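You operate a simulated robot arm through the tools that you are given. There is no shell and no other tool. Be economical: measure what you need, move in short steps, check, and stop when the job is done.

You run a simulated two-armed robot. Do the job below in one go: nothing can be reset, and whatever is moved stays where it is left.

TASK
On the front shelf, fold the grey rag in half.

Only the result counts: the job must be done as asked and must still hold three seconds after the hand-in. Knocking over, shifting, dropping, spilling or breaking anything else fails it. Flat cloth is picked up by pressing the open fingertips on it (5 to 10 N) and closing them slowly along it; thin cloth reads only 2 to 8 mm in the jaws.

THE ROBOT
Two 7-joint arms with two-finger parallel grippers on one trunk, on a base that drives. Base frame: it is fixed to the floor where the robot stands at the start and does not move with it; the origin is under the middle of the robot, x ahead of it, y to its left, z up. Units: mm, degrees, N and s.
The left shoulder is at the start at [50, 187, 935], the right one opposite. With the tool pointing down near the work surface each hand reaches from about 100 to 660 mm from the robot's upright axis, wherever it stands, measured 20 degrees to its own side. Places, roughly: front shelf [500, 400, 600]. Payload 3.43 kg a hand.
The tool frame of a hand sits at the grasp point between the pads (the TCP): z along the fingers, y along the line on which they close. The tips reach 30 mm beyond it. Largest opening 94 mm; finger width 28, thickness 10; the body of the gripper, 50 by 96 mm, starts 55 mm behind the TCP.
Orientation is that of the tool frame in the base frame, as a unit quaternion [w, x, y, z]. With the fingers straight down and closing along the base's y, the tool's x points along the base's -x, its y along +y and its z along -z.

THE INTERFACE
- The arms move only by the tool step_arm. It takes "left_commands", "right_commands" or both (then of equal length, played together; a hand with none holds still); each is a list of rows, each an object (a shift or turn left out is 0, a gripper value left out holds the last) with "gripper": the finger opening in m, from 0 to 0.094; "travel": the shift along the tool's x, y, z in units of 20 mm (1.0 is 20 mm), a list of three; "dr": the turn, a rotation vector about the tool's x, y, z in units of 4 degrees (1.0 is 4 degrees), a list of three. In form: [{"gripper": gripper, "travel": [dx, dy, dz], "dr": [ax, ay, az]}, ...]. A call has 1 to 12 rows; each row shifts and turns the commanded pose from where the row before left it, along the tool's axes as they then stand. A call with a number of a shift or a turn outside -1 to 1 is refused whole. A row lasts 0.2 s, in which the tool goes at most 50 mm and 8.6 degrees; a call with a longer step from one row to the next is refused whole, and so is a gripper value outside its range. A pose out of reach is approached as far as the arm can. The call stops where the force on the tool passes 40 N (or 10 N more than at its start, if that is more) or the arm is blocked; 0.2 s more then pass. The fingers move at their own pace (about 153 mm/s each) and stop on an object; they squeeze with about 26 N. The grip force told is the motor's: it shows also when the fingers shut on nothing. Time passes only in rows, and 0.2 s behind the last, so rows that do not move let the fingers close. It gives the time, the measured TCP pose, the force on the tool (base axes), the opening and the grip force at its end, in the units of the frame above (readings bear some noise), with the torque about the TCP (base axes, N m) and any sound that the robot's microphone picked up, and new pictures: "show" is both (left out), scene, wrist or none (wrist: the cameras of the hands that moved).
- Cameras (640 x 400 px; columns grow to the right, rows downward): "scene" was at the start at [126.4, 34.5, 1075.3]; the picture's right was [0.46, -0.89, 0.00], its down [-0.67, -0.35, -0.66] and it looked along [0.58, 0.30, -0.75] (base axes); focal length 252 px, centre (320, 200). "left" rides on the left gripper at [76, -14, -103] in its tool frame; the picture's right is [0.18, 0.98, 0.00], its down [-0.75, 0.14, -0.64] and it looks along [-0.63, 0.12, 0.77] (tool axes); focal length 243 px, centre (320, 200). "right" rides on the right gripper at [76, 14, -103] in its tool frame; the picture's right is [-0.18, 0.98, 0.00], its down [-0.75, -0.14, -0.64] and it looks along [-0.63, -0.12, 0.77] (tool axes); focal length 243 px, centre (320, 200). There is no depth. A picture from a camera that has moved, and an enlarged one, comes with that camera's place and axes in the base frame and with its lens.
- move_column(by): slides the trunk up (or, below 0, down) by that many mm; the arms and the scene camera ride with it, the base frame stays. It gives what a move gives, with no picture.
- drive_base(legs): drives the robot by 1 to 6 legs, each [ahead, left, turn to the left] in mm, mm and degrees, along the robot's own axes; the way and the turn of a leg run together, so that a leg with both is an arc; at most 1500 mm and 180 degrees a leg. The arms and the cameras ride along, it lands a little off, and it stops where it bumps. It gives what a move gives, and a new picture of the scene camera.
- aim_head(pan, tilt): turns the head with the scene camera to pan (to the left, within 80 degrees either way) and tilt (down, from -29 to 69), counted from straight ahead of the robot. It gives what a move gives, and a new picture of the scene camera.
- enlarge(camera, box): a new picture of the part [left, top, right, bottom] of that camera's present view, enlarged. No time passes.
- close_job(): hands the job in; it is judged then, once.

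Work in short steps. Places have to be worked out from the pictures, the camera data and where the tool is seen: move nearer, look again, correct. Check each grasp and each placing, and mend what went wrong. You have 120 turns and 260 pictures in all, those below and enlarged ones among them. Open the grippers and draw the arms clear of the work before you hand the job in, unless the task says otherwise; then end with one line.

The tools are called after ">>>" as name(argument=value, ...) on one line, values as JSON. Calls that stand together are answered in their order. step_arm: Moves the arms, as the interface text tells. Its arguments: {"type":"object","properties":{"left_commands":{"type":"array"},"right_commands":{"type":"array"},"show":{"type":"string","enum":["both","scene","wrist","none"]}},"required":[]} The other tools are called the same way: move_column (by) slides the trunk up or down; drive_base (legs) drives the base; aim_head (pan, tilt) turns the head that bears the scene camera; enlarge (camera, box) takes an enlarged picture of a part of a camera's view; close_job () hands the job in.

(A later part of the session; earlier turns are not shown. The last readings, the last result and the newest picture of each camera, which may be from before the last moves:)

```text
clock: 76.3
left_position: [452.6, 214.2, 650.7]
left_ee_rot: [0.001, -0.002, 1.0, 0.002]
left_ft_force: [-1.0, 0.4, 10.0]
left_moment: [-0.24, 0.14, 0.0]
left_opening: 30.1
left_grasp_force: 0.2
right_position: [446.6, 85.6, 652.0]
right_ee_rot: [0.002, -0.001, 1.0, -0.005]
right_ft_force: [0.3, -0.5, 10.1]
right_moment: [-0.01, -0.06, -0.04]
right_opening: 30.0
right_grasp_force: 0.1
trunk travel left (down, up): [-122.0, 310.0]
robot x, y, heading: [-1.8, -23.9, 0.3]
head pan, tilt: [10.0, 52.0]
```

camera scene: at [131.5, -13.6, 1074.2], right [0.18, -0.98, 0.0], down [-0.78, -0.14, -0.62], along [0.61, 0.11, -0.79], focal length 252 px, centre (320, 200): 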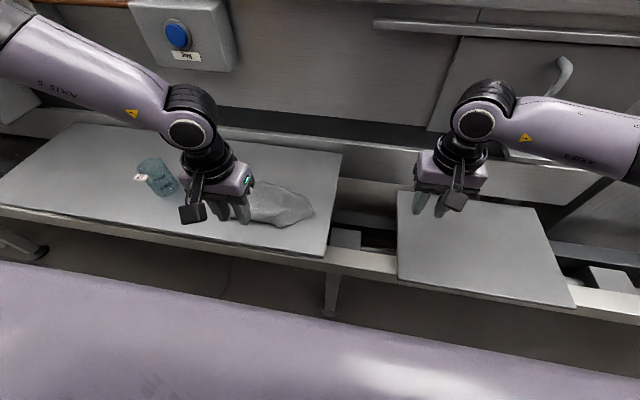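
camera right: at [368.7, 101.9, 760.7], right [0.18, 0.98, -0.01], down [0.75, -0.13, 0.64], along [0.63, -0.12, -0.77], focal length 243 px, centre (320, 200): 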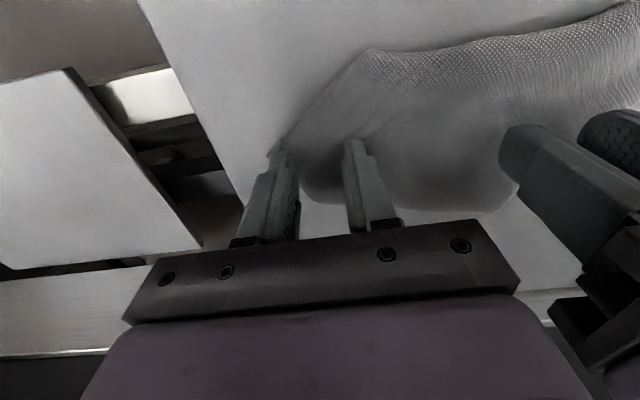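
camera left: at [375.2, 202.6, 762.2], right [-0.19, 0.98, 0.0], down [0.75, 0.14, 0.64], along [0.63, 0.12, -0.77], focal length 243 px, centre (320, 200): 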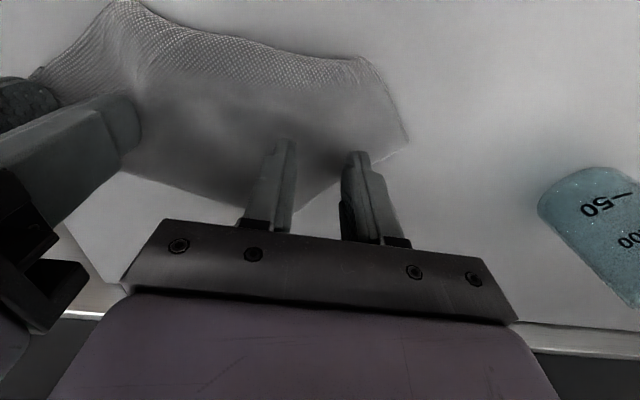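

Both hands press with about 10 N, so I close slowly.

>>> step_arm(left_commands=[{"gripper": 0.027, "travel": [0, 0, -0.02]}, {"gripper": 0.024}, {"gripper": 0.021}, {"gripper": 0.018}, {"gripper": 0.015}, {"gripper": 0.012}, {"gripper": 0.009}, {"gripper": 0.006}, {"gripper": 0.003}, {"gripper": 0.0}, {}, {}], right_commands=[{"gripper": 0.027, "travel": [0, 0, -0.02]}, {"gripper": 0.024}, {"gripper": 0.021}, {"gripper": 0.018}, {"gripper": 0.015}, {"gripper": 0.012}, {"gripper": 0.009}, {"gripper": 0.006}, {"gripper": 0.003}, {"gripper": 0.0}, {}, {}], show="wrist")

```text
clock: 79.0
left_position: [451.1, 213.1, 651.0]
left_ee_rot: [0.001, -0.003, 1.0, 0.001]
left_ft_force: [-0.2, -4.4, 6.2]
left_moment: [-0.24, 0.06, 0.08]
left_opening: 2.3
left_grasp_force: 26.0
right_position: [446.5, 85.3, 651.8]
right_ee_rot: [0.002, -0.002, 1.0, -0.004]
right_ft_force: [0.0, 5.2, 22.6]
right_moment: [0.13, -0.2, 0.02]
right_opening: 2.3
right_grasp_force: 26.1
trunk travel left (down, up): [-122.0, 310.0]
robot x, y, heading: [1.3, -25.2, 0.3]
head pan, tilt: [10.0, 52.0]
camera right: at [370.0, 101.5, 755.2], right [0.18, 0.98, -0.01], down [0.75, -0.13, 0.65], along [0.63, -0.12, -0.76], focal length 243 px, centre (320, 200)
camera left: at [375.0, 199.2, 753.6], right [-0.19, 0.98, 0.0], down [0.75, 0.14, 0.64], along [0.63, 0.12, -0.77], focal length 243 px, centre (320, 200)
```

right: 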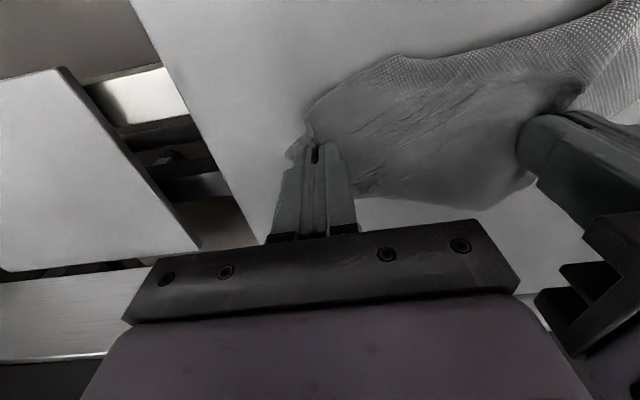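
left: 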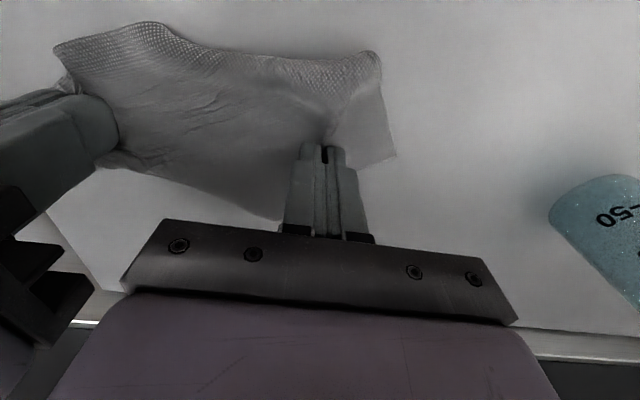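

Both pinches hold. I raise the trunk 140 mm and see how the rag drapes.

>>> move_column(by=140)

>>> step_arm(left_commands=[{}], right_commands=[{}], show="both")

>>> enlarge(camera="scene", box=[190, 160, 390, 285])

```text
clock: 80.6
left_position: [451.2, 214.0, 790.9]
left_ee_rot: [-0.001, -0.002, 1.0, 0.001]
left_ft_force: [0.7, -4.5, -0.6]
left_moment: [-0.11, -0.01, 0.0]
left_opening: 2.5
left_grasp_force: 25.7
right_position: [447.2, 87.1, 790.4]
right_ee_rot: [0.0, -0.001, 1.0, -0.004]
right_ft_force: [-0.1, 4.0, 0.5]
right_moment: [0.16, -0.01, 0.02]
right_opening: 2.2
right_grasp_force: 25.8
trunk travel left (down, up): [-262.0, 170.0]
robot x, y, heading: [-1.5, -22.0, 0.2]
head pan, tilt: [10.0, 52.0]
```

```text
clock: 81.0
left_position: [452.8, 215.2, 789.8]
left_ee_rot: [0.0, -0.002, 1.0, 0.001]
left_ft_force: [0.4, -3.3, 0.1]
left_moment: [-0.12, -0.02, 0.05]
left_opening: 2.2
left_grasp_force: 26.3
right_position: [447.2, 87.2, 791.4]
right_ee_rot: [0.0, -0.001, 1.0, -0.004]
right_ft_force: [-0.1, 3.7, 0.4]
right_moment: [0.1, 0.0, -0.01]
right_opening: 2.1
right_grasp_force: 26.2
trunk travel left (down, up): [-262.0, 170.0]
robot x, y, heading: [-0.7, -27.4, 0.2]
head pan, tilt: [10.0, 52.0]
camera scene: at [131.5, -13.6, 1183.2], right [0.18, -0.98, 0.0], down [-0.78, -0.14, -0.62], along [0.61, 0.11, -0.79], focal length 252 px, centre (320, 200)
camera right: at [371.0, 101.6, 893.9], right [0.18, 0.98, -0.01], down [0.75, -0.13, 0.64], along [0.63, -0.12, -0.77], focal length 243 px, centre (320, 200)
camera left: at [376.0, 199.6, 892.5], right [-0.19, 0.98, 0.0], down [0.75, 0.14, 0.64], along [0.63, 0.12, -0.77], focal length 243 px, centre (320, 200)
```

scene: 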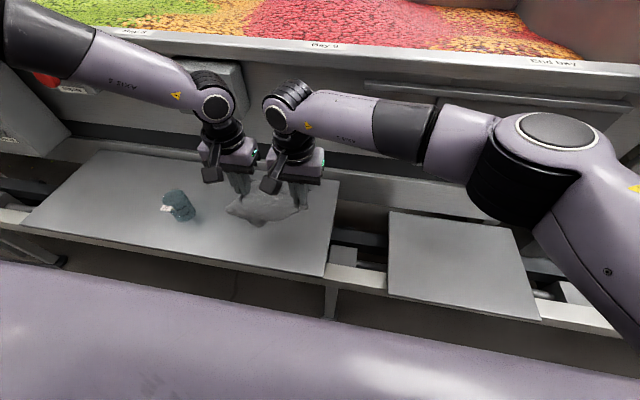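
right: 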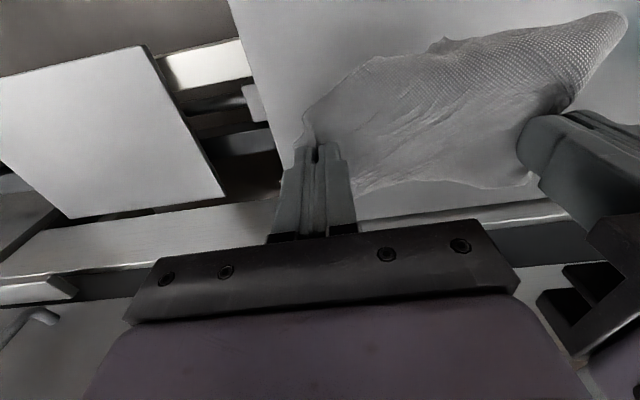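
left: 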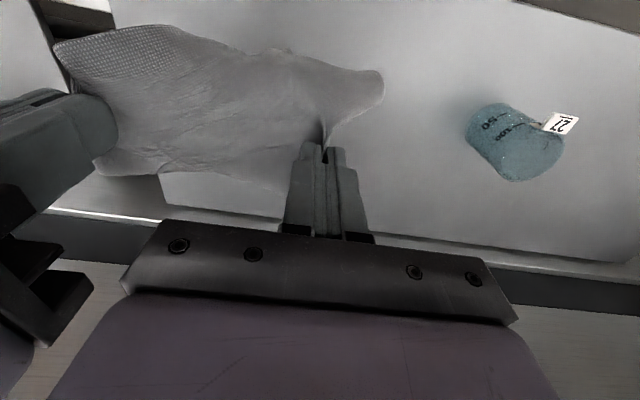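

```text
3.20 times, centred on (290, 222) of scene
camera zoom: at [131.5, -13.6, 1183.2], right [0.18, -0.98, 0.0], down [-0.78, -0.14, -0.62], along [0.61, 0.11, -0.79], focal length 805 px, centre (416, 128)
```

zoom: 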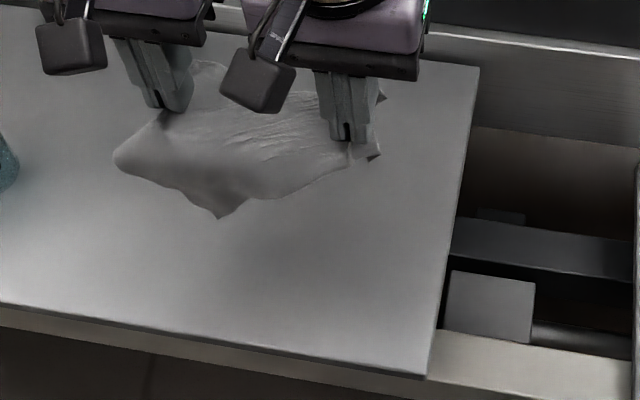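

The rag drapes over the line, but it is stiff and its front flap stays curled. I raise both hands and shake gently along x so the flaps can drop, then look from a flatter angle.

>>> step_arm(left_commands=[{"travel": [0, 0, -1]}, {"travel": [0, 0, -1]}, {"travel": [0, 0, -1]}, {"travel": [0, 0, -1]}, {"travel": [0, 0, -1]}, {"travel": [0, 0, -1]}, {"travel": [1, 0, 0]}, {"travel": [-1, 0, 0]}, {"travel": [1, 0, 0]}, {"travel": [-1, 0, 0]}, {}, {}], right_commands=[{"travel": [0, 0, -1]}, {"travel": [0, 0, -1]}, {"travel": [0, 0, -1]}, {"travel": [0, 0, -1]}, {"travel": [0, 0, -1]}, {"travel": [0, 0, -1]}, {"travel": [1, 0, 0]}, {"travel": [-1, 0, 0]}, {"travel": [1, 0, 0]}, {"travel": [-1, 0, 0]}, {}, {}], show="wrist")

>>> enlarge(camera="scene", box=[180, 110, 380, 235])

```text
clock: 83.6
left_position: [451.7, 213.5, 911.4]
left_ee_rot: [0.0, -0.002, 1.0, 0.002]
left_ft_force: [-0.1, -3.6, 0.2]
left_moment: [-0.1, -0.01, 0.03]
left_opening: 2.3
left_grasp_force: 25.6
right_position: [446.2, 89.3, 908.6]
right_ee_rot: [0.0, -0.001, 1.0, -0.006]
right_ft_force: [0.4, 3.0, 0.3]
right_moment: [0.07, -0.03, -0.01]
right_opening: 2.3
right_grasp_force: 26.0
trunk travel left (down, up): [-262.0, 170.0]
robot x, y, heading: [0.3, -27.9, 0.1]
head pan, tilt: [10.0, 52.0]
camera right: at [369.5, 103.1, 1012.6], right [0.18, 0.98, -0.01], down [0.75, -0.13, 0.64], along [0.63, -0.12, -0.77], focal length 243 px, centre (320, 200)
camera left: at [375.9, 199.3, 1012.2], right [-0.19, 0.98, 0.0], down [0.75, 0.14, 0.64], along [0.63, 0.12, -0.77], focal length 243 px, centre (320, 200)
```

right: 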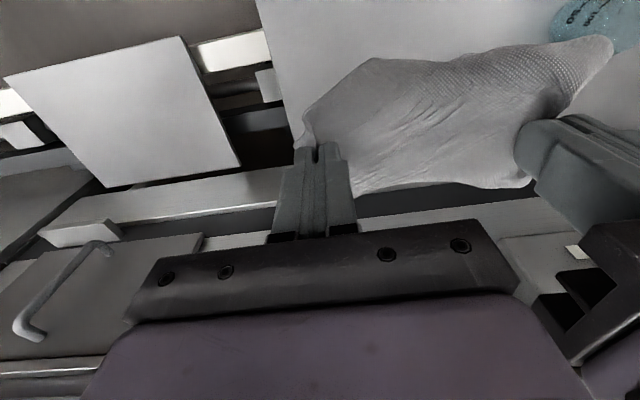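
left: 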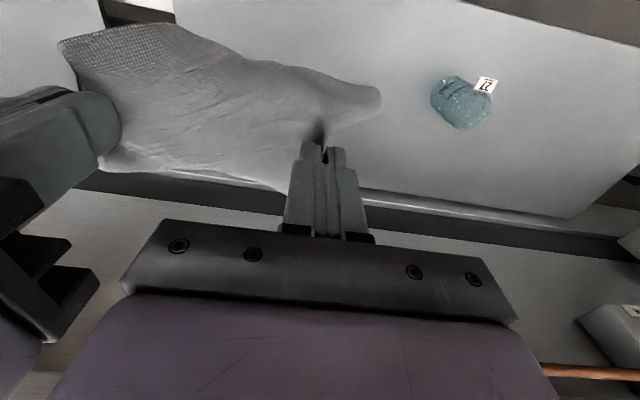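

```text
3.20 times, centred on (280, 172) of scene
camera zoom: at [131.4, -13.6, 1183.2], right [0.18, -0.98, 0.0], down [-0.78, -0.14, -0.62], along [0.61, 0.11, -0.79], focal length 805 px, centre (448, 288)
```

zoom: 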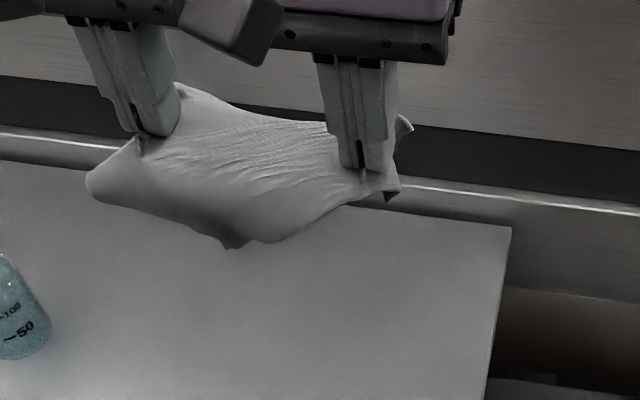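

The front flap is still tucked under. I'll use table friction: lower until the flaps touch, then draw the hands toward the robot while descending. Both flaps should then trail out on the far side, stacked, with the crease at the held line.

>>> move_column(by=-160)

>>> step_arm(left_commands=[{"travel": [-0.8, 0, 0.2]}, {"travel": [0, 0, 0.3]}, {"travel": [0.3, 0, 0.4]}, {"travel": [0.4, 0, 0.4]}, {"travel": [0.4, 0, 0.4]}, {"travel": [0.4, 0, 0.4]}, {"travel": [0.5, 0, 0.4]}, {"travel": [0.5, 0, 0.4]}, {"travel": [0.5, 0, 0.3]}, {}], right_commands=[{"travel": [-0.8, 0, 0.2]}, {"travel": [0, 0, 0.3]}, {"travel": [0.3, 0, 0.4]}, {"travel": [0.4, 0, 0.4]}, {"travel": [0.4, 0, 0.4]}, {"travel": [0.4, 0, 0.4]}, {"travel": [0.5, 0, 0.4]}, {"travel": [0.5, 0, 0.4]}, {"travel": [0.5, 0, 0.3]}, {}], show="both")

```text
clock: 85.5
left_position: [452.7, 212.4, 750.1]
left_ee_rot: [-0.001, -0.001, 1.0, 0.002]
left_ft_force: [-0.4, -2.8, 0.4]
left_moment: [-0.11, 0.0, 0.06]
left_opening: 2.0
left_grasp_force: 25.6
right_position: [446.0, 88.6, 748.9]
right_ee_rot: [-0.001, 0.0, 1.0, -0.004]
right_ft_force: [-0.6, 2.9, 0.6]
right_moment: [0.11, 0.0, -0.01]
right_opening: 2.5
right_grasp_force: 26.1
trunk travel left (down, up): [-102.0, 330.0]
robot x, y, heading: [-0.5, -25.5, -0.0]
head pan, tilt: [10.0, 52.0]
```

```text
clock: 87.7
left_position: [407.9, 213.8, 685.4]
left_ee_rot: [0.0, -0.002, 1.0, 0.002]
left_ft_force: [0.0, -3.6, -0.5]
left_moment: [-0.12, -0.03, 0.06]
left_opening: 2.1
left_grasp_force: 26.0
right_position: [402.4, 88.0, 685.3]
right_ee_rot: [0.0, -0.001, 1.0, -0.004]
right_ft_force: [-0.1, 2.9, -0.2]
right_moment: [0.11, 0.01, 0.06]
right_opening: 2.2
right_grasp_force: 25.8
trunk travel left (down, up): [-102.0, 330.0]
robot x, y, heading: [-2.1, -26.2, 0.4]
head pan, tilt: [10.0, 52.0]
camera scene: at [131.5, -13.6, 1023.2], right [0.18, -0.98, 0.0], down [-0.78, -0.14, -0.62], along [0.61, 0.11, -0.79], focal length 252 px, centre (320, 200)
camera right: at [325.8, 102.2, 787.5], right [0.18, 0.98, -0.01], down [0.75, -0.13, 0.64], along [0.63, -0.12, -0.77], focal length 243 px, centre (320, 200)
camera left: at [331.5, 199.0, 788.1], right [-0.19, 0.98, 0.0], down [0.75, 0.14, 0.64], along [0.63, 0.12, -0.77], focal length 243 px, centre (320, 200)
```

scene: 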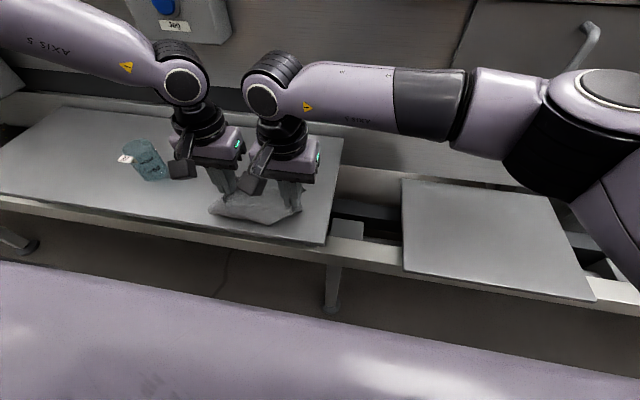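
right: 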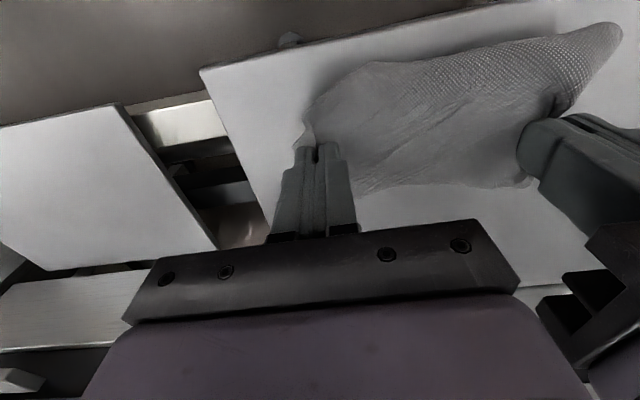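
left: 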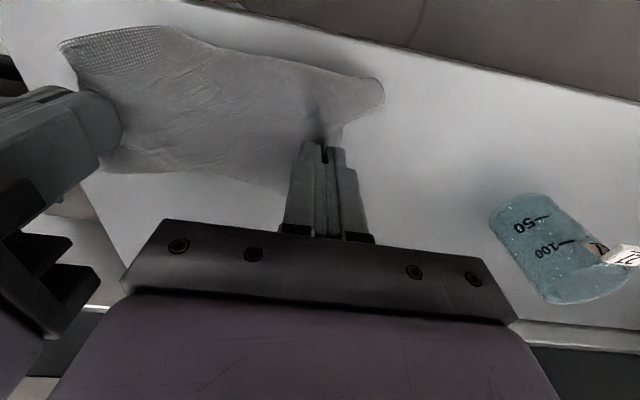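

The rag is near the surface with the fold at the front. I set it down slightly further back so it stays on the board, release both hands, and look at the layers.

>>> step_arm(left_commands=[{"travel": [-0.3, 0, 0.5]}, {"travel": [-0.3, 0, 0.5]}, {"travel": [-0.2, 0, 0.4]}, {"travel": [0, 0, 0.1]}, {}, {"gripper": 0.02}, {}, {"travel": [0, 0, -0.5]}, {"travel": [0, 0.5, -1]}, {"travel": [0, 1, -1]}, {"travel": [0, 1, -1]}, {}], right_commands=[{"travel": [-0.3, 0, 0.5]}, {"travel": [-0.3, 0, 0.5]}, {"travel": [-0.2, 0, 0.4]}, {"travel": [0, 0, 0.1]}, {}, {"gripper": 0.02}, {}, {"travel": [0, 0, -0.5]}, {"travel": [0, -0.5, -1]}, {"travel": [0, -1, -1]}, {"travel": [0, -1, -1]}, {}], show="both")

>>> enlarge(camera="scene", box=[180, 150, 340, 250])

```text
clock: 90.2
left_position: [423.8, 263.5, 727.2]
left_ee_rot: [-0.001, -0.002, 1.0, 0.002]
left_ft_force: [0.9, -0.6, 0.0]
left_moment: [-0.03, -0.02, -0.02]
left_opening: 19.8
left_grasp_force: 0.1
right_position: [420.0, 37.8, 726.1]
right_ee_rot: [-0.001, -0.001, 1.0, -0.006]
right_ft_force: [0.2, 0.6, -0.2]
right_moment: [0.01, 0.01, 0.0]
right_opening: 19.9
right_grasp_force: 0.1
trunk travel left (down, up): [-102.0, 330.0]
robot x, y, heading: [1.5, -28.5, -0.2]
head pan, tilt: [10.0, 52.0]
camera scene: at [131.5, -13.6, 1023.2], right [0.18, -0.98, 0.0], down [-0.78, -0.14, -0.62], along [0.61, 0.11, -0.79], focal length 252 px, centre (320, 200)
camera right: at [342.4, 52.9, 829.1], right [0.18, 0.98, -0.01], down [0.75, -0.13, 0.64], along [0.63, -0.12, -0.77], focal length 243 px, centre (320, 200)
camera left: at [347.9, 249.5, 829.6], right [-0.19, 0.98, 0.0], down [0.75, 0.14, 0.64], along [0.63, 0.12, -0.77], focal length 243 px, centre (320, 200)
```

scene: 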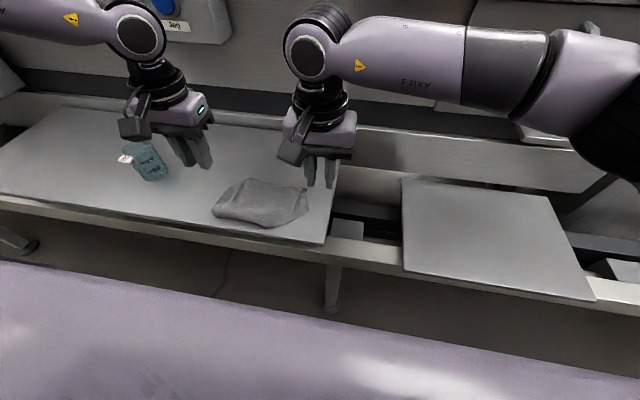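
right: 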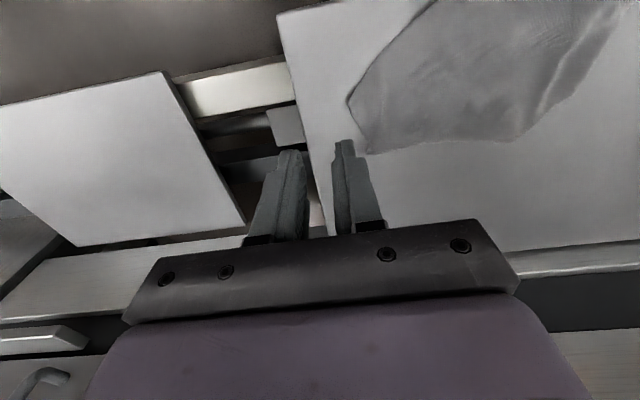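
left: 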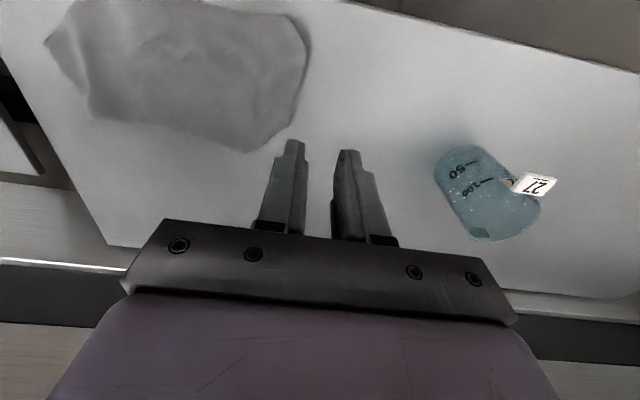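

```text
4.00 times, centred on (260, 200) of scene
camera zoom: at [131.5, -13.6, 1023.2], right [0.18, -0.98, 0.0], down [-0.78, -0.14, -0.62], along [0.61, 0.11, -0.79], focal length 1007 px, centre (560, 200)
```

zoom: 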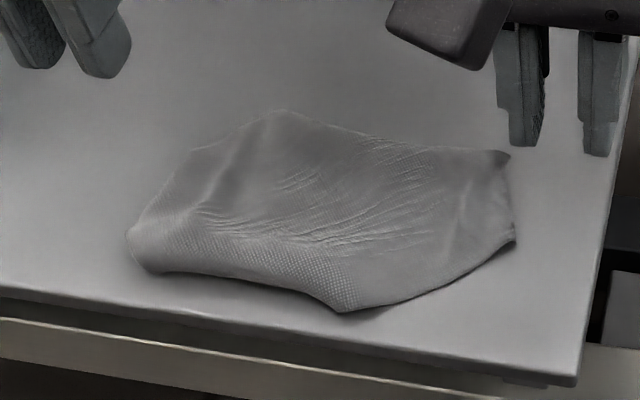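

The rag lies with strips tucked under on its front and left sides, while corner B is clearly exposed at about (467,76). I'll grip B with the right hand, hang the rag so it opens, and lay it diagonally. Dragging it away from the tucked sides should pull the strips out.

>>> step_arm(right_commands=[{"gripper": 0.026, "travel": [-0.75, 0.9, 0.3]}, {"travel": [-0.75, 0.9, 0.5]}, {"travel": [0, 0.8, 0.6]}, {"travel": [0, 0, 0.6]}, {"travel": [0, 0, 0.5]}, {"travel": [0, 0, 0.5]}, {}, {}], left_commands=[{"travel": [0, 0.8, -0.9]}, {"travel": [0, 0.8, -0.9]}, {"travel": [0, 0.8, -0.9]}, {"travel": [0, 0.8, -0.9]}, {"travel": [0, 0, -0.9]}, {"travel": [0, 0, -0.9]}, {}, {}], show="wrist")

```text
clock: 92.0
left_position: [424.6, 327.7, 835.5]
left_ee_rot: [-0.001, -0.001, 1.0, 0.001]
left_ft_force: [0.0, 0.0, 0.4]
left_moment: [-0.02, 0.0, 0.01]
left_opening: 20.0
left_grasp_force: 0.0
right_position: [447.5, 90.1, 665.6]
right_ee_rot: [-0.001, -0.001, 1.0, -0.006]
right_ft_force: [0.2, -0.7, -0.3]
right_moment: [0.01, 0.01, -0.01]
right_opening: 26.1
right_grasp_force: 0.1
trunk travel left (down, up): [-102.0, 330.0]
robot x, y, heading: [-0.6, -24.6, 0.4]
head pan, tilt: [10.0, 52.0]
camera right: at [371.1, 104.7, 769.0], right [0.18, 0.98, -0.01], down [0.75, -0.13, 0.64], along [0.63, -0.12, -0.77], focal length 243 px, centre (320, 200)
camera left: at [348.2, 312.8, 937.8], right [-0.19, 0.98, 0.0], down [0.75, 0.14, 0.64], along [0.63, 0.12, -0.77], focal length 243 px, centre (320, 200)
```

right: 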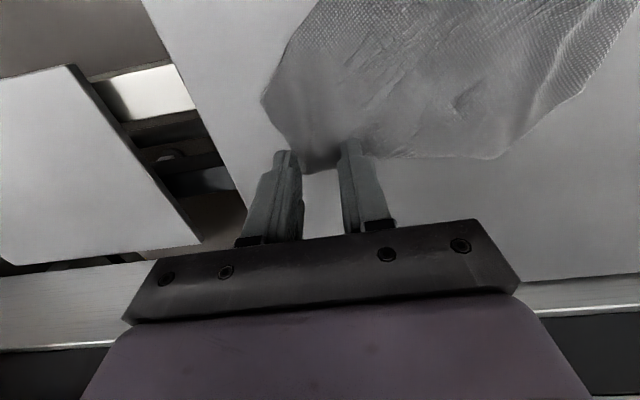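
left: 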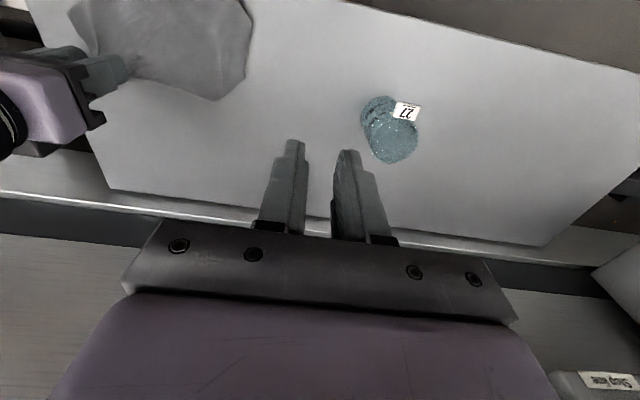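

Corner B is at (464,79). I nudge 6 mm inward and creep to contact.

>>> step_arm(right_commands=[{"travel": [0, 0.3, 0.3]}, {"travel": [0, 0, 0.2]}, {"travel": [0, 0, 0.13]}, {"travel": [0, 0, 0.1]}, {}, {}], show="none")

```text
clock: 93.5
left_position: [423.8, 327.4, 836.3]
left_ee_rot: [0.0, -0.002, 1.0, 0.002]
left_ft_force: [0.0, -0.1, 0.3]
left_moment: [0.0, -0.06, 0.0]
left_opening: 19.8
left_grasp_force: 0.1
right_position: [448.3, 95.4, 651.3]
right_ee_rot: [0.002, -0.001, 1.0, -0.005]
right_ft_force: [0.2, -0.6, 14.3]
right_moment: [-0.01, 0.11, 0.03]
right_opening: 26.0
right_grasp_force: 0.0
trunk travel left (down, up): [-102.0, 330.0]
robot x, y, heading: [-2.0, -26.6, 0.4]
head pan, tilt: [10.0, 52.0]
```

Close slowly on corner B.

>>> step_arm(right_commands=[{"gripper": 0.023, "travel": [0, 0, -0.05]}, {"gripper": 0.02}, {"gripper": 0.017}, {"gripper": 0.014}, {"gripper": 0.011}, {"gripper": 0.008}, {"gripper": 0.005}, {"gripper": 0.002}, {"gripper": 0.0}, {}, {}, {"travel": [0, 0, -0.5]}], show="wrist")

```text
clock: 96.0
left_position: [424.1, 326.8, 836.7]
left_ee_rot: [-0.001, -0.002, 1.0, 0.002]
left_ft_force: [1.4, 0.2, -0.4]
left_moment: [0.0, -0.01, -0.03]
left_opening: 20.1
left_grasp_force: 0.0
right_position: [447.1, 95.0, 661.5]
right_ee_rot: [0.001, -0.001, 1.0, -0.006]
right_ft_force: [-0.1, 0.9, -0.4]
right_moment: [0.0, 0.0, 0.0]
right_opening: 3.1
right_grasp_force: 25.9
trunk travel left (down, up): [-102.0, 330.0]
robot x, y, heading: [2.9, -22.8, 0.3]
head pan, tilt: [10.0, 52.0]
camera right: at [371.3, 109.8, 763.6], right [0.18, 0.98, -0.01], down [0.75, -0.13, 0.64], along [0.63, -0.13, -0.77], focal length 243 px, centre (320, 200)
```

right: 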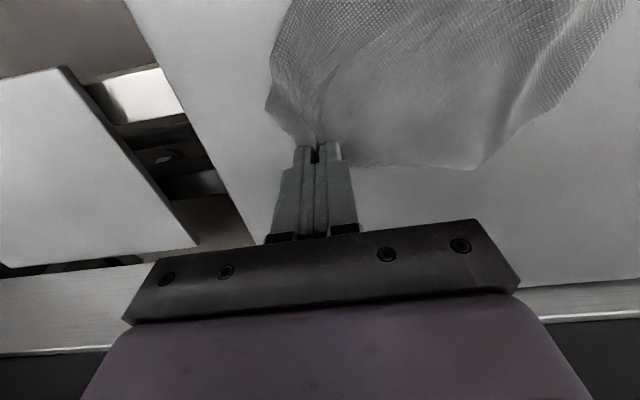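

B is held (3.1 mm). I lift the rag clear with the trunk, drive 155 mm left, and then look.

>>> move_column(by=250)

>>> drive_base(legs=[[0, 155, 0]])

>>> step_arm(right_commands=[{"travel": [0.8, 0.5, 0]}, {"travel": [0.8, 0.5, 0]}, {"travel": [0.8, 0.5, 0]}, {"travel": [0.7, 0.4, 0]}, {}, {}], show="both")

```text
clock: 98.6
left_position: [422.9, 327.6, 1085.3]
left_ee_rot: [-0.001, -0.002, 1.0, 0.002]
left_ft_force: [0.1, 0.6, 0.0]
left_moment: [-0.02, 0.0, 0.0]
left_opening: 20.1
left_grasp_force: 0.0
right_position: [448.5, 95.3, 911.1]
right_ee_rot: [0.0, -0.001, 1.0, -0.005]
right_ft_force: [-0.3, 0.3, 0.1]
right_moment: [0.02, 0.02, -0.05]
right_opening: 2.9
right_grasp_force: 26.0
trunk travel left (down, up): [-352.0, 80.0]
robot x, y, heading: [-0.9, -26.6, 0.1]
head pan, tilt: [10.0, 52.0]
```

```text
clock: 100.6
left_position: [422.7, 484.1, 1085.9]
left_ee_rot: [-0.001, -0.003, 1.0, 0.001]
left_ft_force: [-0.5, 0.0, -0.6]
left_moment: [-0.01, 0.0, 0.03]
left_opening: 20.3
left_grasp_force: 0.0
right_position: [446.0, 252.6, 911.0]
right_ee_rot: [0.0, -0.003, 1.0, -0.006]
right_ft_force: [0.1, -0.2, -0.5]
right_moment: [0.03, 0.02, 0.0]
right_opening: 3.2
right_grasp_force: 26.1
trunk travel left (down, up): [-352.0, 80.0]
robot x, y, heading: [-1.6, 135.1, 0.2]
head pan, tilt: [10.0, 52.0]
camera scene: at [130.9, 142.5, 1273.2], right [0.18, -0.98, 0.0], down [-0.78, -0.14, -0.62], along [0.61, 0.11, -0.79], focal length 252 px, centre (320, 200)
```

scene: 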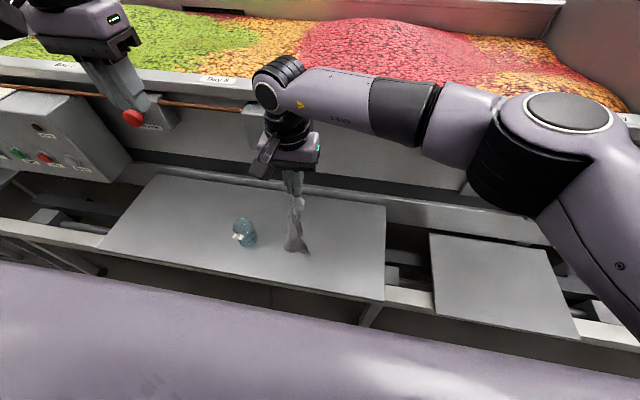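

```text
clock: 102.0
left_position: [422.9, 483.6, 1085.0]
left_ee_rot: [0.0, -0.002, 1.0, 0.002]
left_ft_force: [-1.3, -0.2, 0.9]
left_moment: [0.01, 0.0, 0.03]
left_opening: 20.0
left_grasp_force: 0.1
right_position: [396.1, 280.6, 910.6]
right_ee_rot: [-0.001, 0.013, 1.0, -0.006]
right_ft_force: [-0.6, 0.2, -0.8]
right_moment: [-0.04, -0.02, 0.03]
right_opening: 2.8
right_grasp_force: 26.1
trunk travel left (down, up): [-352.0, 80.0]
robot x, y, heading: [-1.3, 133.6, 0.2]
head pan, tilt: [10.0, 52.0]
camera scene: at [130.8, 142.2, 1273.2], right [0.18, -0.98, 0.0], down [-0.78, -0.14, -0.62], along [0.61, 0.11, -0.79], focal length 252 px, centre (320, 200)
camera right: at [321.1, 297.3, 1014.5], right [0.21, 0.98, -0.01], down [0.75, -0.15, 0.64], along [0.63, -0.14, -0.77], focal length 243 px, centre (320, 200)
```

scene: 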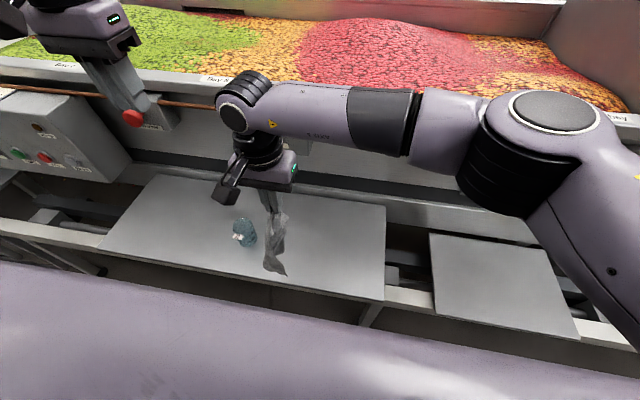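
right: 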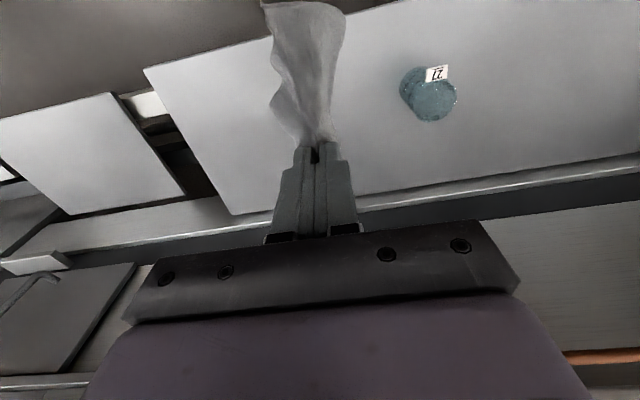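

The rag hangs from B. I lay it diagonally, moving +x/−y while descending.

>>> step_arm(right_commands=[{"travel": [0, 0, 0.7]}, {"travel": [-0.2, -0.25, 0.6]}, {"travel": [-0.29, -0.385, 0.52]}, {"travel": [-0.29, -0.385, 0.52]}, {"travel": [-0.29, -0.385, 0.52]}, {"travel": [-0.29, -0.385, 0.52]}, {"travel": [-0.29, -0.385, 0.52]}, {"travel": [-0.29, -0.385, 0.52]}, {"travel": [-0.29, -0.385, 0.52]}, {"travel": [-0.29, -0.385, 0.52]}, {"travel": [-0.29, -0.385, 0.52]}, {"travel": [-0.29, -0.385, 0.52]}], show="none")

>>> step_arm(right_commands=[{"travel": [-0.29, -0.385, 0.52]}, {"travel": [-0.29, -0.385, 0.52]}, {"travel": [-0.29, -0.385, 0.52]}, {"travel": [-0.29, -0.385, 0.52]}, {"travel": [-0.29, -0.385, 0.52]}, {"travel": [-0.29, -0.385, 0.52]}, {"travel": [-0.29, -0.385, 0.52]}, {"travel": [-0.29, -0.385, 0.52]}, {"travel": [-0.29, -0.385, 0.4]}, {"travel": [-0.29, -0.385, 0.3]}, {}], show="both")

```text
clock: 104.6
left_position: [423.0, 483.9, 1084.4]
left_ee_rot: [-0.001, -0.003, 1.0, 0.002]
left_ft_force: [-0.2, 0.2, -0.3]
left_moment: [-0.03, 0.0, 0.0]
left_opening: 20.1
left_grasp_force: 0.0
right_position: [446.6, 208.3, 781.0]
right_ee_rot: [0.001, -0.002, 1.0, -0.004]
right_ft_force: [-0.1, 0.4, 0.4]
right_moment: [0.01, 0.01, -0.02]
right_opening: 3.1
right_grasp_force: 26.2
trunk travel left (down, up): [-352.0, 80.0]
robot x, y, heading: [-3.5, 128.8, 0.5]
head pan, tilt: [10.0, 52.0]
```

```text
clock: 107.0
left_position: [423.0, 483.9, 1086.3]
left_ee_rot: [0.0, -0.002, 1.0, 0.001]
left_ft_force: [-0.4, 0.3, 0.1]
left_moment: [-0.02, 0.01, -0.02]
left_opening: 19.9
left_grasp_force: 0.2
right_position: [505.7, 129.2, 685.6]
right_ee_rot: [0.0, -0.003, 1.0, -0.003]
right_ft_force: [-0.3, -0.7, 0.1]
right_moment: [0.02, 0.01, 0.0]
right_opening: 3.2
right_grasp_force: 26.2
trunk travel left (down, up): [-352.0, 80.0]
robot x, y, heading: [1.6, 130.4, 0.2]
head pan, tilt: [10.0, 52.0]
camera scene: at [130.8, 142.2, 1273.2], right [0.18, -0.98, 0.0], down [-0.78, -0.14, -0.62], along [0.61, 0.11, -0.79], focal length 252 px, centre (320, 200)
camera right: at [429.6, 144.2, 788.2], right [0.18, 0.98, -0.01], down [0.75, -0.13, 0.64], along [0.63, -0.12, -0.77], focal length 243 px, centre (320, 200)
```

scene: 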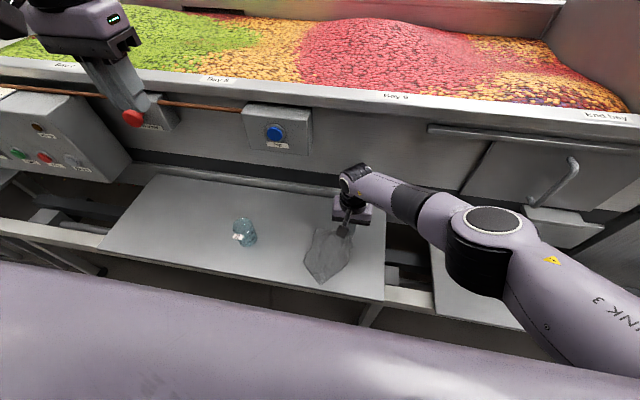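
right: 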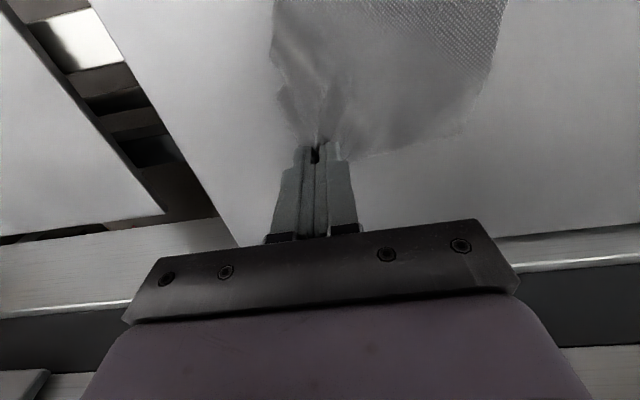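

>>> enlarge(camera="scene", box=[280, 200, 400, 275])

```text
5.33 times, centred on (340, 238) of scene
camera zoom: at [130.8, 142.2, 1273.2], right [0.18, -0.98, 0.0], down [-0.78, -0.14, -0.62], along [0.61, 0.11, -0.79], focal length 1342 px, centre (213, 0)
```

zoom: 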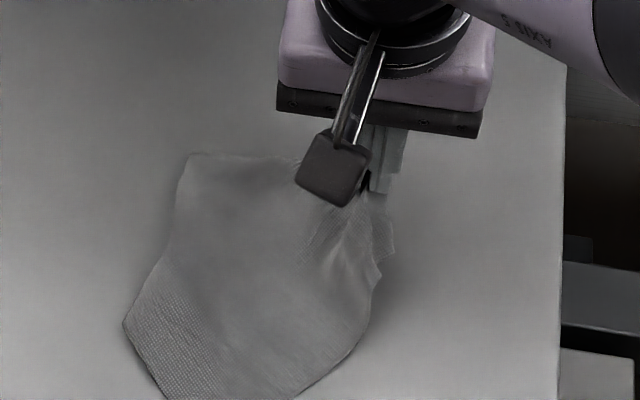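

The rag is spreading. I lower the rest and drag about 60 mm further in the same direction to pull out the underside.

>>> step_arm(right_commands=[{"travel": [-0.3, -0.38, 0.4]}, {"travel": [-0.3, -0.38, 0.4]}, {"travel": [-0.3, -0.38, 0.4]}, {"travel": [-0.3, -0.38, 0.2]}, {"travel": [-0.3, -0.38, 0]}, {"travel": [-0.3, -0.38, 0]}, {"travel": [-0.3, -0.38, 0]}, {}], show="scene")

>>> enlarge(camera="scene", box=[280, 190, 408, 270])

```text
clock: 108.8
left_position: [421.5, 483.2, 1085.4]
left_ee_rot: [-0.001, -0.004, 1.0, 0.002]
left_ft_force: [-0.1, 0.2, 0.9]
left_moment: [-0.02, 0.0, 0.03]
left_opening: 20.2
left_grasp_force: 0.0
right_position: [529.2, 67.7, 667.7]
right_ee_rot: [0.0, -0.003, 1.0, -0.004]
right_ft_force: [-0.1, -0.6, 0.1]
right_moment: [0.02, 0.01, 0.01]
right_opening: 3.0
right_grasp_force: 25.8
right hand out of reach, approached as far as the arm can: row 2, 3, 4, 7
trunk travel left (down, up): [-352.0, 80.0]
robot x, y, heading: [-2.4, 131.3, 0.3]
head pan, tilt: [10.0, 52.0]
camera scene: at [130.8, 142.3, 1273.2], right [0.18, -0.98, 0.0], down [-0.78, -0.14, -0.62], along [0.61, 0.11, -0.79], focal length 252 px, centre (320, 200)
```

scene: 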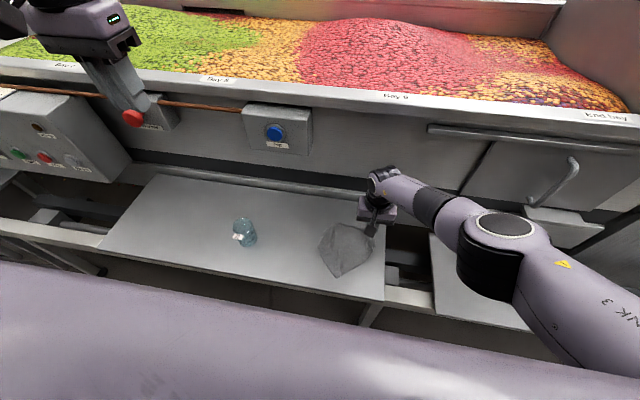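

```text
5.00 times, centred on (344, 230) of scene
camera zoom: at [130.8, 142.3, 1273.2], right [0.18, -0.98, 0.0], down [-0.78, -0.14, -0.62], along [0.61, 0.11, -0.79], focal length 1258 px, centre (200, 50)
```

zoom: 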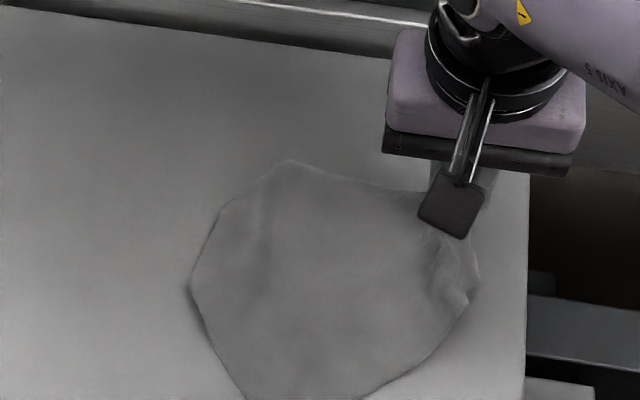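

>>> enlarge(camera="scene", box=[290, 210, 402, 280])

>>> enlarge(camera="right", box=[200, 0, 640, 275])

```text
5.71 times, centred on (346, 245) of scene
camera zoom: at [130.8, 142.3, 1273.2], right [0.18, -0.98, 0.0], down [-0.78, -0.14, -0.62], along [0.61, 0.11, -0.79], focal length 1438 px, centre (171, -57)
```

zoom: 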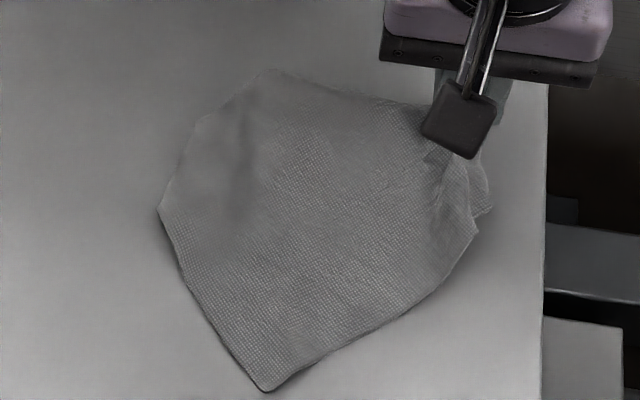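

```text
1.45 times, centred on (420, 138) of right
camera zoom: at [453.1, 82.5, 770.9], right [0.18, 0.98, -0.01], down [0.75, -0.13, 0.64], along [0.63, -0.12, -0.77], focal length 353 px, centre (174, 291)
```

zoom: 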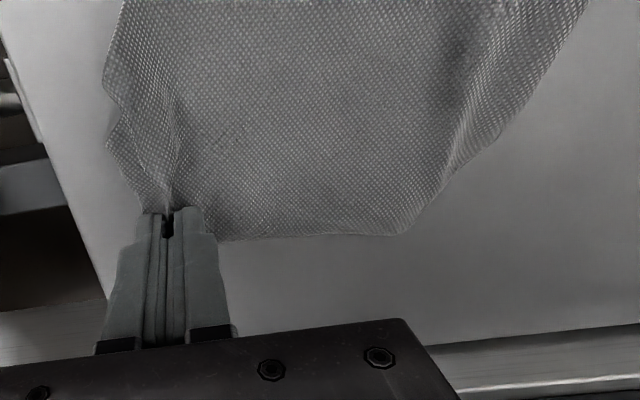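

Reading the layers: the A–B edge is fully exposed, from B at the gripper to A near (383,144). Only a strip of roughly 40 mm along C–D is tucked under on the left. I release B and return to the low-trunk, right-shifted pose. Then I grip A with the left hand and drag it +y so the A–B edge lines up along y.

>>> step_arm(right_commands=[{"travel": [0, 0, 0.4]}, {"gripper": 0.02}, {}, {"travel": [0.2, 0, -1]}, {"travel": [0.2, 0, -1]}, {"travel": [0.2, -0.5, -1]}, {"travel": [0.5, -0.5, -1]}, {"travel": [0.5, -0.5, -1]}, {"travel": [0.5, 0, -1]}, {"travel": [0, 0, -1]}, {"travel": [0, 0, -1]}, {"travel": [0, 0, -1]}], show="none")

>>> step_arm(right_commands=[{"travel": [0, 0, -1]}, {"travel": [0, 0, -1]}, {"travel": [0, 0, -1]}, {"travel": [0, 0, -0.5]}, {}], left_commands=[{"travel": [0.5, -0.8, 0]}, {"travel": [0.5, -0.8, 0]}, {"travel": [0.5, -0.8, 0]}, {}, {}], show="none")

>>> drive_base(legs=[[0, -160, 0]])

>>> move_column(by=-235)

```text
clock: 111.4
left_position: [421.9, 484.8, 1084.8]
left_ee_rot: [-0.001, -0.002, 1.0, 0.002]
left_ft_force: [-0.7, 0.3, 0.0]
left_moment: [-0.02, 0.02, -0.04]
left_opening: 20.1
left_grasp_force: 0.1
right_position: [486.0, 38.5, 840.3]
right_ee_rot: [0.0, -0.002, 1.0, -0.005]
right_ft_force: [0.5, 0.2, 0.6]
right_moment: [0.01, 0.03, 0.0]
right_opening: 20.1
right_grasp_force: 0.1
trunk travel left (down, up): [-352.0, 80.0]
robot x, y, heading: [-2.0, 130.2, 0.2]
head pan, tilt: [10.0, 52.0]
```

```text
clock: 112.6
left_position: [392.8, 436.3, 1085.2]
left_ee_rot: [-0.001, -0.001, 1.0, 0.001]
left_ft_force: [0.6, 0.7, -0.2]
left_moment: [0.0, 0.02, -0.03]
left_opening: 20.0
left_grasp_force: 0.1
right_position: [485.1, 41.0, 911.3]
right_ee_rot: [0.0, -0.003, 1.0, -0.005]
right_ft_force: [-0.6, -0.2, -0.2]
right_moment: [-0.01, 0.04, -0.02]
right_opening: 20.0
right_grasp_force: 0.0
trunk travel left (down, up): [-352.0, 80.0]
robot x, y, heading: [-1.4, 128.3, 0.3]
head pan, tilt: [10.0, 52.0]
```

```text
clock: 114.7
left_position: [395.3, 275.8, 1084.9]
left_ee_rot: [-0.001, 0.0, 1.0, 0.002]
left_ft_force: [0.0, -0.1, -0.7]
left_moment: [0.0, 0.02, 0.03]
left_opening: 20.4
left_grasp_force: 0.0
right_position: [486.5, -121.3, 909.4]
right_ee_rot: [0.0, -0.001, 1.0, -0.005]
right_ft_force: [-1.0, -0.1, 0.1]
right_moment: [-0.01, -0.01, 0.0]
right_opening: 20.0
right_grasp_force: 0.0
trunk travel left (down, up): [-352.0, 80.0]
robot x, y, heading: [1.5, -28.3, 0.1]
head pan, tilt: [10.0, 52.0]
camera scene: at [131.5, -18.1, 1273.2], right [0.18, -0.98, 0.0], down [-0.78, -0.14, -0.62], along [0.61, 0.11, -0.79], focal length 252 px, centre (320, 200)
```

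scene: 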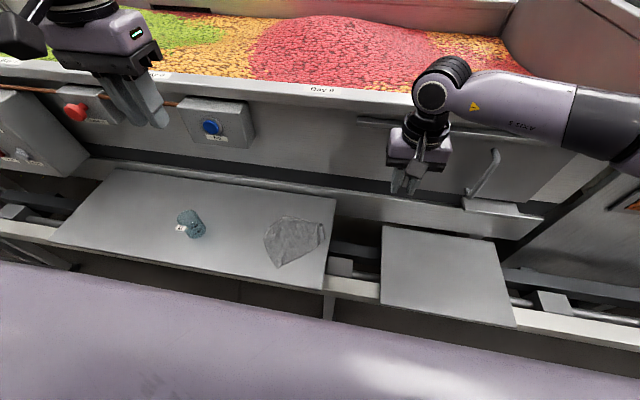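

```text
clock: 117.1
left_position: [394.0, 274.9, 849.5]
left_ee_rot: [-0.001, 0.0, 1.0, 0.001]
left_ft_force: [-0.2, 0.1, -0.2]
left_moment: [0.01, 0.0, 0.02]
left_opening: 20.1
left_grasp_force: 0.1
right_position: [487.4, -120.8, 675.4]
right_ee_rot: [-0.001, -0.001, 1.0, -0.005]
right_ft_force: [-0.5, -0.1, 0.6]
right_moment: [-0.02, 0.0, 0.02]
right_opening: 19.9
right_grasp_force: 0.0
trunk travel left (down, up): [-117.0, 315.0]
robot x, y, heading: [-1.9, -29.9, -0.2]
head pan, tilt: [10.0, 52.0]
```

Unobstructed view now, so I enlarge the rag.

>>> enlarge(camera="scene", box=[210, 150, 370, 250])

```text
4.00 times, centred on (290, 200) of scene
camera zoom: at [131.5, -17.9, 1038.3], right [0.18, -0.98, 0.0], down [-0.78, -0.14, -0.62], along [0.61, 0.11, -0.79], focal length 1007 px, centre (440, 200)
```

zoom: 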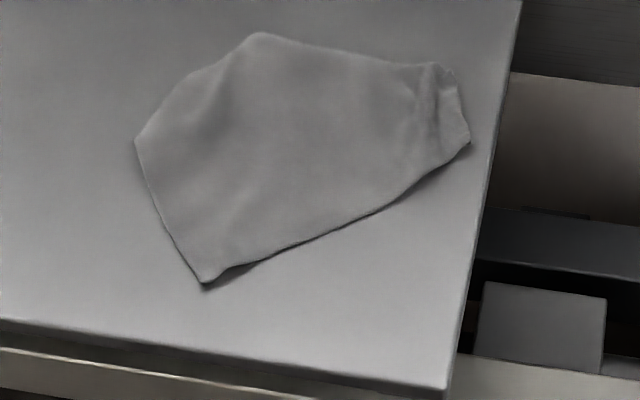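

Corner A is at about (380,144). I drive 40 mm further right for margin, then bring the left hand over A.

>>> drive_base(legs=[[0, -40, 0]])

>>> step_arm(left_commands=[{"gripper": 0.024, "travel": [-0.1, -0.9, 0.9]}, {"travel": [-0.1, -0.9, 0.9]}, {"travel": [-0.1, -0.9, 0.9]}, {"travel": [-0.1, -0.9, 0.9]}, {"travel": [-0.1, -0.9, 0.9]}, {"travel": [0, 0, 0.9]}, {"travel": [0, 0, 0.9]}, {"travel": [0, 0, 0.9]}, {"travel": [0, 0, 0.9]}, {}, {}], show="wrist")

```text
clock: 118.2
left_position: [394.5, 234.7, 848.5]
left_ee_rot: [0.0, -0.001, 1.0, 0.001]
left_ft_force: [-0.1, -0.7, -0.3]
left_moment: [-0.05, -0.02, 0.02]
left_opening: 20.0
left_grasp_force: 0.1
right_position: [486.4, -160.3, 675.8]
right_ee_rot: [0.0, -0.001, 1.0, -0.006]
right_ft_force: [0.5, -0.8, 0.3]
right_moment: [0.03, 0.01, 0.0]
right_opening: 19.9
right_grasp_force: 0.1
trunk travel left (down, up): [-117.0, 315.0]
robot x, y, heading: [1.1, -72.3, -0.0]
head pan, tilt: [10.0, 52.0]
camera scene: at [131.6, -57.2, 1038.2], right [0.18, -0.98, 0.0], down [-0.78, -0.14, -0.62], along [0.61, 0.11, -0.79], focal length 252 px, centre (320, 200)
```

scene: 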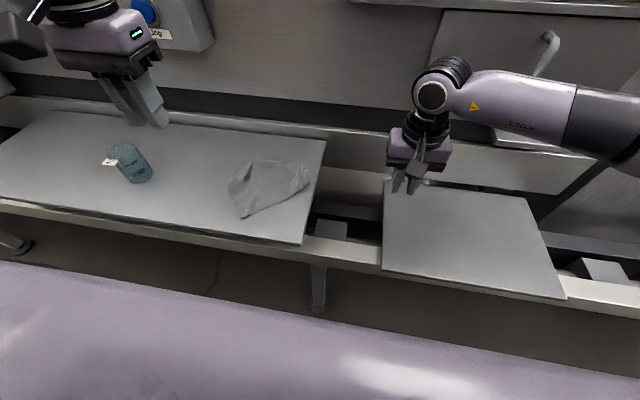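

```text
clock: 120.6
left_position: [404.5, 148.3, 687.0]
left_ee_rot: [-0.001, -0.001, 1.0, 0.001]
left_ft_force: [-0.4, 0.6, 0.9]
left_moment: [0.01, 0.0, -0.01]
left_opening: 24.2
left_grasp_force: 0.0
right_position: [486.7, -160.2, 675.7]
right_ee_rot: [-0.001, 0.0, 1.0, -0.005]
right_ft_force: [-0.2, -0.7, 0.3]
right_moment: [-0.01, 0.03, -0.01]
right_opening: 19.9
right_grasp_force: 0.0
trunk travel left (down, up): [-117.0, 315.0]
robot x, y, heading: [2.6, -68.4, 0.2]
head pan, tilt: [10.0, 52.0]
camera left: at [328.3, 132.7, 788.4], right [-0.19, 0.98, 0.0], down [0.75, 0.14, 0.64], along [0.63, 0.12, -0.77], focal length 243 px, centre (320, 200)
```

left: 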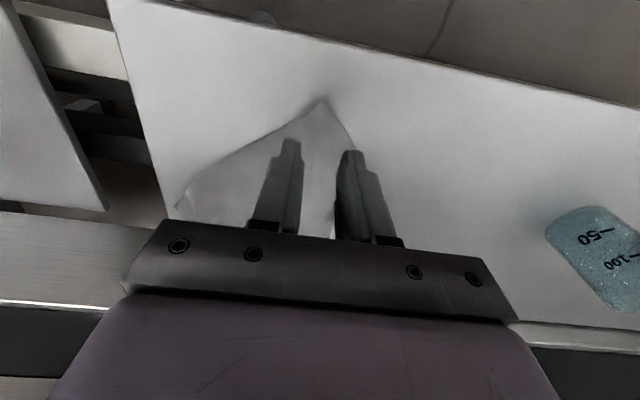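

A is where expected. I lower to contact.

>>> step_arm(left_commands=[{"travel": [0, -0.2, 0.6]}, {"travel": [0, 0, 0.5]}, {"travel": [0, 0, 0.3]}, {"travel": [0, 0, 0.15]}, {"travel": [0, 0, 0.12]}, {"travel": [0, 0, 0.1]}, {}, {}], show="none")

```text
clock: 122.4
left_position: [405.0, 142.7, 650.8]
left_ee_rot: [0.0, 0.0, 1.0, 0.002]
left_ft_force: [-0.1, 0.1, 2.5]
left_moment: [0.03, -0.02, 0.01]
left_opening: 23.9
left_grasp_force: 0.0
right_position: [486.1, -160.7, 675.2]
right_ee_rot: [0.0, -0.002, 1.0, -0.004]
right_ft_force: [-0.3, -0.5, -1.3]
right_moment: [0.02, 0.0, 0.02]
right_opening: 19.8
right_grasp_force: 0.0
trunk travel left (down, up): [-117.0, 315.0]
robot x, y, heading: [-0.1, -69.9, 0.2]
head pan, tilt: [10.0, 52.0]
```

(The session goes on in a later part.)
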